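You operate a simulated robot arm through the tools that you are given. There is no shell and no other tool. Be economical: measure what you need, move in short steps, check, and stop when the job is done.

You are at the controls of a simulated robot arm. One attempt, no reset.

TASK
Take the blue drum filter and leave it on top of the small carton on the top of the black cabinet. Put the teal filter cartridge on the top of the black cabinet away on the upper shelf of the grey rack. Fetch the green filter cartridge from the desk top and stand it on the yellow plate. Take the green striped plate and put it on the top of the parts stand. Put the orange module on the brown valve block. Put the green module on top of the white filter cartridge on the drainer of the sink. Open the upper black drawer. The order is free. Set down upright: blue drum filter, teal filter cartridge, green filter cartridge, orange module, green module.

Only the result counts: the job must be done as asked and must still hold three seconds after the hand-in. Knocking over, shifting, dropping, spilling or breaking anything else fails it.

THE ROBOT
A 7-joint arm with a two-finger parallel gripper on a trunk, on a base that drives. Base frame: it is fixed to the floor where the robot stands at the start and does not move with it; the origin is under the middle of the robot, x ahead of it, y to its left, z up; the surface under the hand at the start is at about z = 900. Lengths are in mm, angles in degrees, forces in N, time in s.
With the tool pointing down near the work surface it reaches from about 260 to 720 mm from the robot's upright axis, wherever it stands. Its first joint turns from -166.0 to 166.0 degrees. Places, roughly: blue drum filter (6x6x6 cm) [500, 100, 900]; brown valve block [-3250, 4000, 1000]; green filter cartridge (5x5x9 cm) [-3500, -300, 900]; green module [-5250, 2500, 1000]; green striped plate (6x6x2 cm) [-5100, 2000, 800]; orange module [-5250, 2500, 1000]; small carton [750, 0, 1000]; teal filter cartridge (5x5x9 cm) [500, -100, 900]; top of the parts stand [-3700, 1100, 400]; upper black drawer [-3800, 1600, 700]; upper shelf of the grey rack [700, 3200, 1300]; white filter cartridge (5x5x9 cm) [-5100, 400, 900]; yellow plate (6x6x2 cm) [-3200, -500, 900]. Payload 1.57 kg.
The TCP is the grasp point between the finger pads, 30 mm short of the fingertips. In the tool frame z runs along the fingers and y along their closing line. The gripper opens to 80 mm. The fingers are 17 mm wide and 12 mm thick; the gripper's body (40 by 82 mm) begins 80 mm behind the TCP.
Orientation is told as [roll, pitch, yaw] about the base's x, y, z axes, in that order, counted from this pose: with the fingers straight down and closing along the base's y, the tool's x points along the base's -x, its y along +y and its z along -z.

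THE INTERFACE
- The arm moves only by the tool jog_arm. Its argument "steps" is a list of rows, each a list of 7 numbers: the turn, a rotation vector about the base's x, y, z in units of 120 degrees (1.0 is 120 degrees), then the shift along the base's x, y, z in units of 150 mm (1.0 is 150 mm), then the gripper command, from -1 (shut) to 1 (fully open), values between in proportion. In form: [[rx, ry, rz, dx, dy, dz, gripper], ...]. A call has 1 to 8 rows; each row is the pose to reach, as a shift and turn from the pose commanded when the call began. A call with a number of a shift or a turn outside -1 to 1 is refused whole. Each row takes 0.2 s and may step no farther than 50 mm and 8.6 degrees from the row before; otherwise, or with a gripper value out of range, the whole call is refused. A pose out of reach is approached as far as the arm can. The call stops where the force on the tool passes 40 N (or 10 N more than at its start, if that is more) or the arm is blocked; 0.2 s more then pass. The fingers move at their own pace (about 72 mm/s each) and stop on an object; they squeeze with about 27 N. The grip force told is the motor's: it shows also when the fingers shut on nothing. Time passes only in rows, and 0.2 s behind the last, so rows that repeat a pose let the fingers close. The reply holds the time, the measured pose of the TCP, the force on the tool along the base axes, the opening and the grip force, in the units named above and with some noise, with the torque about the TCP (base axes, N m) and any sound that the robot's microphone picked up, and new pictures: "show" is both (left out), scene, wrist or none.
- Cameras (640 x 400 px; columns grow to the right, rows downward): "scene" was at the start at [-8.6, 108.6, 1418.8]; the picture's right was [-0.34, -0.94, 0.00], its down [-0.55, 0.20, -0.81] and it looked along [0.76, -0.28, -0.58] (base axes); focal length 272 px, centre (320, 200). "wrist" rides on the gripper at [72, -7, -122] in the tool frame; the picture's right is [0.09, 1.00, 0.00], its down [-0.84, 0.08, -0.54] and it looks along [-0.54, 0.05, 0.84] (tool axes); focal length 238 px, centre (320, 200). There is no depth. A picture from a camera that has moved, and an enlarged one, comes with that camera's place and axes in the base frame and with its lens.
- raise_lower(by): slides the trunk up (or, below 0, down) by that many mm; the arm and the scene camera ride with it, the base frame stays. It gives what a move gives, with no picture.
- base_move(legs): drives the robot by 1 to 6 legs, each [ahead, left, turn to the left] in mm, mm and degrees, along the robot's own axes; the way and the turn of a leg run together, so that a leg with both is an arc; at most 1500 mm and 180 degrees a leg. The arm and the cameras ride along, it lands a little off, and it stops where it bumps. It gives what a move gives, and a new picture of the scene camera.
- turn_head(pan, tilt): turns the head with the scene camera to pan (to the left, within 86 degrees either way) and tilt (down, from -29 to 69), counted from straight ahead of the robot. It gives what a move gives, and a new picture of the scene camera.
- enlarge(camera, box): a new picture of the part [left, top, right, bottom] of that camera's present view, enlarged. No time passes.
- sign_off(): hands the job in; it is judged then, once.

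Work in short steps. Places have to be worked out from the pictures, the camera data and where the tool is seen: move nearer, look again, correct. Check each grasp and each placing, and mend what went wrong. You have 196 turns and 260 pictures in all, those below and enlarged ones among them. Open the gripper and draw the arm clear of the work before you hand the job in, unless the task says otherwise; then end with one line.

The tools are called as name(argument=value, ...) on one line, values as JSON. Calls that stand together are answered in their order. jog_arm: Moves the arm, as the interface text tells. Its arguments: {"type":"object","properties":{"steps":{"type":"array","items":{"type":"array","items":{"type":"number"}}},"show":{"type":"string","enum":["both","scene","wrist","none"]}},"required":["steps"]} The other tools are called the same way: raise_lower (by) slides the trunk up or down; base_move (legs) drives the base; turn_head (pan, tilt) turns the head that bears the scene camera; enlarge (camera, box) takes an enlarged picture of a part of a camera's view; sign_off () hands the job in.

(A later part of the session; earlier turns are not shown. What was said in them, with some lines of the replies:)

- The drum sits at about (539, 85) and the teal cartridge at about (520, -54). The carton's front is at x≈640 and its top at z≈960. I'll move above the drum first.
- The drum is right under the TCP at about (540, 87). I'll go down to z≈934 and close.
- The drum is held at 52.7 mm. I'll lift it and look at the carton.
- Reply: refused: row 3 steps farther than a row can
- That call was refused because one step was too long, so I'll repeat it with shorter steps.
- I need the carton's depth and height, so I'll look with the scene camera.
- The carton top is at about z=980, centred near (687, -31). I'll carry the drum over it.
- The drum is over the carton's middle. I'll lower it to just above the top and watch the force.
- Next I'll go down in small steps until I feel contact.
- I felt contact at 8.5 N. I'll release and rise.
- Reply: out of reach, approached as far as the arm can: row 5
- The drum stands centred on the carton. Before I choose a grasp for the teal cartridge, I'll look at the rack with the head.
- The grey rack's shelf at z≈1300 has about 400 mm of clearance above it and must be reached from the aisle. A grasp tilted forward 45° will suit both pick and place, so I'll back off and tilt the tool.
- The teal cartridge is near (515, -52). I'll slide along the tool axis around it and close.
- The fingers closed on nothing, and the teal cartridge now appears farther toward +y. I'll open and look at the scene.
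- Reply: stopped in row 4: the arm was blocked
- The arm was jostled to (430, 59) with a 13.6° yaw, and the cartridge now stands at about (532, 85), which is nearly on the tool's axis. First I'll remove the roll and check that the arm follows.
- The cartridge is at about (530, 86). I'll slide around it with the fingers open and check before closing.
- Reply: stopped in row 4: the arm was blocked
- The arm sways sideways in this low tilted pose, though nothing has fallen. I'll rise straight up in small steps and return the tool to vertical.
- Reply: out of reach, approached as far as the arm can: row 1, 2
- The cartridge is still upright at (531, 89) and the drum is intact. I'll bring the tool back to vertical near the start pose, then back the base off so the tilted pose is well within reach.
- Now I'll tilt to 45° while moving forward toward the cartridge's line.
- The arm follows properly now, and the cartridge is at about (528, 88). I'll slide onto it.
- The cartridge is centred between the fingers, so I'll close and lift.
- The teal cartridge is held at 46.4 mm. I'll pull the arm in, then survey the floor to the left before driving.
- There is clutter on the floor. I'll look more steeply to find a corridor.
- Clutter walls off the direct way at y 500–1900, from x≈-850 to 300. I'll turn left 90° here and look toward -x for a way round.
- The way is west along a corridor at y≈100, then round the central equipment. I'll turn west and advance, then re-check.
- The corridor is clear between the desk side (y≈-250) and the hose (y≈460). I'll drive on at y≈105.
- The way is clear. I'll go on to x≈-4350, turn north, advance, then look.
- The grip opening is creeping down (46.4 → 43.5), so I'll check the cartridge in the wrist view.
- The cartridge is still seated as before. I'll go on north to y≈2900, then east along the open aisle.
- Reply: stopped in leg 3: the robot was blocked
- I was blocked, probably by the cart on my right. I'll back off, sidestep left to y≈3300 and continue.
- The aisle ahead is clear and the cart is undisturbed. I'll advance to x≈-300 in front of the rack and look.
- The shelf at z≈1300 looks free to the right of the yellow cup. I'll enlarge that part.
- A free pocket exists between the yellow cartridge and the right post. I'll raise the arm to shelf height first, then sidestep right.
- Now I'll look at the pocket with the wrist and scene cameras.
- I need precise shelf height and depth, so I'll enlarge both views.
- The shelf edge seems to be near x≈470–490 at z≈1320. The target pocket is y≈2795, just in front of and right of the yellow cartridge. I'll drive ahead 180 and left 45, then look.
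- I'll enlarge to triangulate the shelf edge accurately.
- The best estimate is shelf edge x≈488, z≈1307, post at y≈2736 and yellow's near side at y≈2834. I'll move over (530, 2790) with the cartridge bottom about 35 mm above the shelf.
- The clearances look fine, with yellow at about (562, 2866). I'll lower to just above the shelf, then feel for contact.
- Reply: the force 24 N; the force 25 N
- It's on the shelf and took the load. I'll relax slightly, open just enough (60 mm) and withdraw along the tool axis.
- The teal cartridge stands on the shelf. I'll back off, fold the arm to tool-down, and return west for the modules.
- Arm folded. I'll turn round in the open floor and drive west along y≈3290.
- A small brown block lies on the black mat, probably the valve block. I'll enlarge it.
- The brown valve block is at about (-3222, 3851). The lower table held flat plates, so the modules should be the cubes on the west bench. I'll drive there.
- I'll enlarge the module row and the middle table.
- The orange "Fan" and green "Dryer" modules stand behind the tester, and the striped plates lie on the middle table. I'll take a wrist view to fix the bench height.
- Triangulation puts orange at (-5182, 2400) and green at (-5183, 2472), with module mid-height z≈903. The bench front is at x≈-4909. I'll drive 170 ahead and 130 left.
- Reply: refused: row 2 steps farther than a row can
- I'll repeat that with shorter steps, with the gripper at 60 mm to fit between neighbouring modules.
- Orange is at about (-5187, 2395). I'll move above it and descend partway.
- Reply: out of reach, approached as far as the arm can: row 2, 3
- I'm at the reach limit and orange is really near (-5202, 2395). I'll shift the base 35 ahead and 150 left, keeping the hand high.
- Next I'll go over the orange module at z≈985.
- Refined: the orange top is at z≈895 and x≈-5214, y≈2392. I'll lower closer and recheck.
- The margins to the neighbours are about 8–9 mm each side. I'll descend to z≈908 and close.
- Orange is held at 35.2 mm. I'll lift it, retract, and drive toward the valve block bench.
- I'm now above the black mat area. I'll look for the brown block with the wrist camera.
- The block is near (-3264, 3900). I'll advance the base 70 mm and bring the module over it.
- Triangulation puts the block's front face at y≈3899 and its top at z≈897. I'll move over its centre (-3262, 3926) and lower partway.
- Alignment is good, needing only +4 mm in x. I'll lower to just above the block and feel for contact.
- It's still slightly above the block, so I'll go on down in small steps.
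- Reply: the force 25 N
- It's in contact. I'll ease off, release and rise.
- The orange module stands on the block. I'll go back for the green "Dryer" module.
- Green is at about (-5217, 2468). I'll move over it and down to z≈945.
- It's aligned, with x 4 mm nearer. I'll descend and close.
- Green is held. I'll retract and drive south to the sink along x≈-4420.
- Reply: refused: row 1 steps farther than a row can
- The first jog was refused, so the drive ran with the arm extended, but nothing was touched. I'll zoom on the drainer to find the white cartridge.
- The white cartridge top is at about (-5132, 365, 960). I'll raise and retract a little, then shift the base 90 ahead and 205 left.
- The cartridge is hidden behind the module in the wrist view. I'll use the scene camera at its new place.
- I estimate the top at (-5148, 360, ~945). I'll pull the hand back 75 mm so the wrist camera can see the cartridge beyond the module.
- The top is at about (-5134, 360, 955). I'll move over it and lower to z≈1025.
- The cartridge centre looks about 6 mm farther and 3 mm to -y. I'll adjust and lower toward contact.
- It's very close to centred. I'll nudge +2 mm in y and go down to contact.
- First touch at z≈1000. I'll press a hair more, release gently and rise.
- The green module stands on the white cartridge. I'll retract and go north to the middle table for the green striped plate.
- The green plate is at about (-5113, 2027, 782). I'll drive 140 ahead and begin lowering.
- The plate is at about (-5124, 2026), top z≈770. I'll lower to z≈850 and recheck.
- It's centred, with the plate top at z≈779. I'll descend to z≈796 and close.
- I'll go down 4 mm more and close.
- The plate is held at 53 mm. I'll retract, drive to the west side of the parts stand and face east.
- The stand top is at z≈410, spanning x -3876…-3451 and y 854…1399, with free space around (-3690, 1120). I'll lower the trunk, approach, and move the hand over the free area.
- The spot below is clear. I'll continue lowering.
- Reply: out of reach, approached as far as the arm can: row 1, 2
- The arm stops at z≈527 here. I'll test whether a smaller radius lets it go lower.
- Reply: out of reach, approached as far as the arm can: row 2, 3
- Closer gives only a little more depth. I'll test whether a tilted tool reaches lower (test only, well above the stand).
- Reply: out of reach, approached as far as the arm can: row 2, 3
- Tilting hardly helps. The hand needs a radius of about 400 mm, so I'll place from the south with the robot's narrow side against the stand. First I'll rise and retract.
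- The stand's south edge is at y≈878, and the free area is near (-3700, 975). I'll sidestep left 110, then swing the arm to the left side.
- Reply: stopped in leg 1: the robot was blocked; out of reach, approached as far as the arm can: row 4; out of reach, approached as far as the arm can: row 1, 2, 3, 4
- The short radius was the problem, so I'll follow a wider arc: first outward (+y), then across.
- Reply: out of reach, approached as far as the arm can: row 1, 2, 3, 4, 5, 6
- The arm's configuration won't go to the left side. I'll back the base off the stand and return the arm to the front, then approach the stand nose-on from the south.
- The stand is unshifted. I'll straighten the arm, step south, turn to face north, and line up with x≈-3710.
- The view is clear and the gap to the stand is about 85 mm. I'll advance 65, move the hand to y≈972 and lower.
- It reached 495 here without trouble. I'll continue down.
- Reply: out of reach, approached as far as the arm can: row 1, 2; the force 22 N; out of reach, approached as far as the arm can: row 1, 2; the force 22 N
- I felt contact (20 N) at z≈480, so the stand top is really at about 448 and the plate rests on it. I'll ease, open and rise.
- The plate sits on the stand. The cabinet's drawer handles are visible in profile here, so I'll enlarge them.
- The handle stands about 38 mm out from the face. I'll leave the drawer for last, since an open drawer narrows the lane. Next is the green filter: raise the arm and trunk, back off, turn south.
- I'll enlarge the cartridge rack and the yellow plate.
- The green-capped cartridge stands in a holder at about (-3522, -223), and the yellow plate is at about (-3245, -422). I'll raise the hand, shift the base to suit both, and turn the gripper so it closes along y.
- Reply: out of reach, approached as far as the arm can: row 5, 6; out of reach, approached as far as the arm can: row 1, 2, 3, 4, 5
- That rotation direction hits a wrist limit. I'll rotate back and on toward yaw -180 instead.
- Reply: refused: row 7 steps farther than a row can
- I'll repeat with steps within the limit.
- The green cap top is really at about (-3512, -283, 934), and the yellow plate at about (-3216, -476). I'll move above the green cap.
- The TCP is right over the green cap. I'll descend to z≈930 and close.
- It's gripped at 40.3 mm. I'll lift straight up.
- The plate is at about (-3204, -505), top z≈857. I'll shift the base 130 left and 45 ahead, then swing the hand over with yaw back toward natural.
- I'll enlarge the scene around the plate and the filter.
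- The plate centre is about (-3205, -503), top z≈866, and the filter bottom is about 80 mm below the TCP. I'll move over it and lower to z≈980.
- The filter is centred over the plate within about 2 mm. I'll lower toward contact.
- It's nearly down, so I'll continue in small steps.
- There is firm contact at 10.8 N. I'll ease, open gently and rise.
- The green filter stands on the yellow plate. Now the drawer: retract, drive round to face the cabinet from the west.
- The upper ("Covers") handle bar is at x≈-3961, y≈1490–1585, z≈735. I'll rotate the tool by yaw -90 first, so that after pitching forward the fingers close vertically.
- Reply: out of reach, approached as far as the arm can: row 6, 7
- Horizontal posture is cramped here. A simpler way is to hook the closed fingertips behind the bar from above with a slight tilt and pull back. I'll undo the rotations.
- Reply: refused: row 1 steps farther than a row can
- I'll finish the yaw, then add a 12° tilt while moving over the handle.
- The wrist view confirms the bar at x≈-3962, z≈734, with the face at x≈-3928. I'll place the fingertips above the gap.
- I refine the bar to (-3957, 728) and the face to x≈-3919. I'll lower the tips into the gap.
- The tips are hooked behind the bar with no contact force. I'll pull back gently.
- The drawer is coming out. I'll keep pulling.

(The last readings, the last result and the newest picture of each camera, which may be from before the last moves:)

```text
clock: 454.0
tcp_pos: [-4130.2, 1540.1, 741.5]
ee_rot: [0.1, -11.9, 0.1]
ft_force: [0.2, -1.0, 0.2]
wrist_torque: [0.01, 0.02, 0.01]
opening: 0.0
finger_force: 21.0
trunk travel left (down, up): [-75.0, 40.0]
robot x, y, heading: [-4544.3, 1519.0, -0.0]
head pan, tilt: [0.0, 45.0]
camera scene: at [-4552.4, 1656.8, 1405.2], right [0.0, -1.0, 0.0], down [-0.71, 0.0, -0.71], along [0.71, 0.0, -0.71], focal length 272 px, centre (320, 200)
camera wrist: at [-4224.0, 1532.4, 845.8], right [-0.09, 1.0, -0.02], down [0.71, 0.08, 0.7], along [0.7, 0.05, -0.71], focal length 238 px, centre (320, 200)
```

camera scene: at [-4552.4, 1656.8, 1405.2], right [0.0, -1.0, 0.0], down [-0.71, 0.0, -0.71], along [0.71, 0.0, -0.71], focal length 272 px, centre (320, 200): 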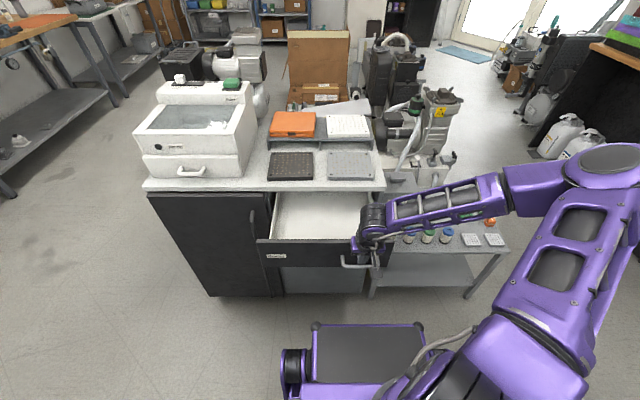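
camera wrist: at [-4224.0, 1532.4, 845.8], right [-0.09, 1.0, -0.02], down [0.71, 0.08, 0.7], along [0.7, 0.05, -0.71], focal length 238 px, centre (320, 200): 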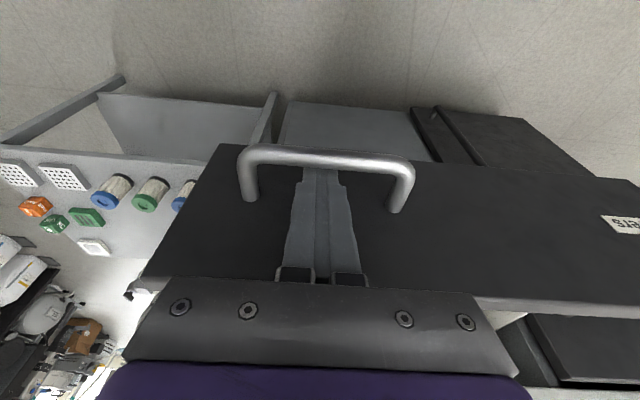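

It's open about 175 mm, with no resistance. I'll pull a bit more with arm and base.

jog_arm(steps=[[0, 0, 0, -0.1, 0, 0, -1], [0, 0, 0, -0.2, 0, 0, -1], [0, 0, 0, -0.3, 0, 0, -1]], show="none")

base_move(legs=[[-45, 0, 0]])

```text
clock: 454.8
tcp_pos: [-4174.2, 1538.9, 741.3]
ee_rot: [-0.1, -12.0, 0.0]
ft_force: [-0.2, 0.3, 0.7]
wrist_torque: [-0.02, -0.01, -0.03]
opening: 0.0
finger_force: 20.9
trunk travel left (down, up): [-75.0, 40.0]
robot x, y, heading: [-4539.2, 1523.1, -0.1]
head pan, tilt: [0.0, 45.0]
```

```text
clock: 455.7
tcp_pos: [-4203.6, 1538.7, 744.3]
ee_rot: [-0.1, -13.1, 0.2]
ft_force: [0.7, 0.8, 1.0]
wrist_torque: [-0.01, -0.02, 0.01]
opening: 0.0
finger_force: 21.3
trunk travel left (down, up): [-75.0, 40.0]
robot x, y, heading: [-4582.9, 1520.2, -0.1]
head pan, tilt: [0.0, 45.0]
stopped in leg 1: the force on the tool passed its limit at 56 N (the readings are from after the stop); the commanded pose is now the measured one
camera scene: at [-4591.5, 1656.8, 1405.2], right [0.0, -1.0, 0.0], down [-0.71, 0.0, -0.71], along [0.71, 0.0, -0.71], focal length 272 px, centre (320, 200)
```

scene: 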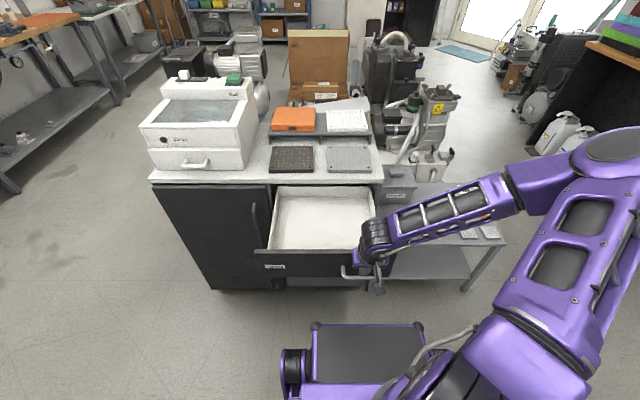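

The drawer reached its end stop, fully open. I'll unhook: forward a little, then up and back.

jog_arm(steps=[[0, 0, 0, 0.06, 0, 0, -1], [0, 0, 0, 0.06, 0, 0.15, -1], [0, 0, 0, 0.06, 0, 0.4, -1], [0, 0, 0, 0.06, 0, 0.7, -1], [0, 0, 0, 0.06, 0, 1, -1]], show="both")

```text
clock: 456.9
tcp_pos: [-4194.0, 1539.2, 895.1]
ee_rot: [0.0, -13.1, 0.2]
ft_force: [0.6, -0.1, -0.4]
wrist_torque: [0.02, 0.0, 0.04]
opening: 0.0
finger_force: 21.0
trunk travel left (down, up): [-75.0, 40.0]
robot x, y, heading: [-4580.5, 1515.8, 0.1]
head pan, tilt: [0.0, 45.0]
camera scene: at [-4591.3, 1656.8, 1405.2], right [0.0, -1.0, 0.0], down [-0.71, 0.0, -0.71], along [0.71, 0.0, -0.71], focal length 272 px, centre (320, 200)
camera wrist: at [-4292.1, 1532.2, 997.5], right [-0.09, 1.0, -0.02], down [0.69, 0.08, 0.72], along [0.72, 0.05, -0.7], focal length 238 px, centre (320, 200)
```

scene: 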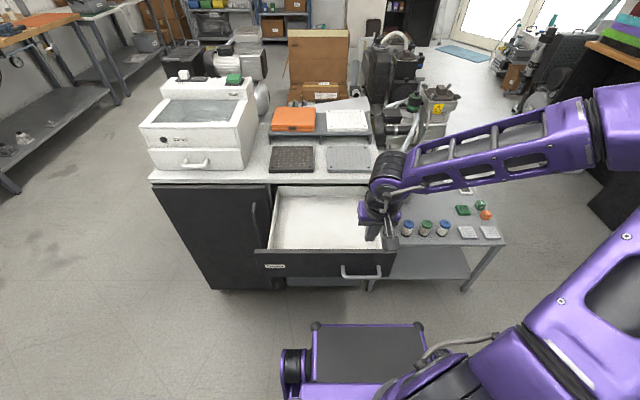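
wrist: 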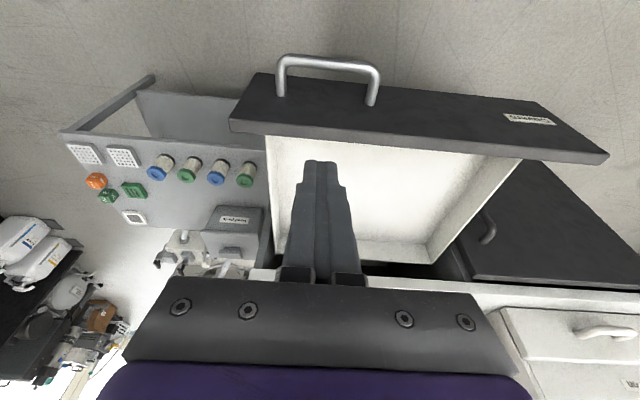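

The drawer is open and the hand is free. I'll raise the arm clear and open the gripper.

jog_arm(steps=[[0, 0.03, 0, 0, 0, 0.25, 1], [0, 0.06, 0, 0, 0, 0.5, 1], [0, 0.1, 0, 0, 0, 0.75, 1], [0, 0.1, 0, 0, 0, 1, 1]], show="none")

base_move(legs=[[0, -500, 0]])

```text
clock: 457.9
tcp_pos: [-4197.4, 1538.0, 1044.0]
ee_rot: [0.0, -1.0, 0.2]
ft_force: [0.0, -0.4, -0.4]
wrist_torque: [0.02, 0.03, 0.02]
opening: 79.9
finger_force: 0.0
trunk travel left (down, up): [-75.0, 40.0]
robot x, y, heading: [-4584.6, 1517.3, 0.2]
head pan, tilt: [0.0, 45.0]
```

```text
clock: 463.3
tcp_pos: [-4195.2, 1034.6, 1044.1]
ee_rot: [-0.2, -1.1, 0.3]
ft_force: [0.4, -0.7, -0.5]
wrist_torque: [-0.02, 0.03, -0.01]
opening: 80.0
finger_force: 0.0
trunk travel left (down, up): [-75.0, 40.0]
robot x, y, heading: [-4582.4, 1014.3, 0.2]
head pan, tilt: [0.0, 45.0]
camera scene: at [-4591.0, 1152.7, 1405.2], right [0.0, -1.0, 0.0], down [-0.71, 0.0, -0.71], along [0.71, 0.0, -0.71], focal length 272 px, centre (320, 200)
```

scene: 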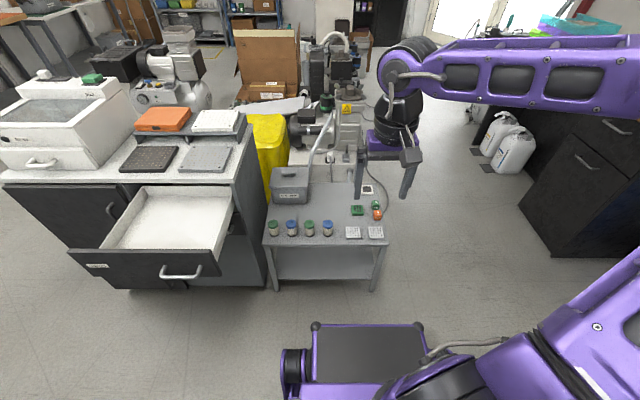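

The drawer is open, the striped plate is on the stand, the rest of the stand looks undisturbed, and the arm is clear with the gripper open. I'll hand the job in.

sign_off()

```text
The job is handed in.
```

I did all seven tasks and handed the job in; each item was in its place when I left it, but I didn't go back for a last look at those away from the drawer. On the way, the arm pushed the teal cartridge about 130 mm across the cabinet top before I could grip it. The base was also stopped twice, probably by a cart and by the parts stand. I saw nothing else shifted or knocked over.
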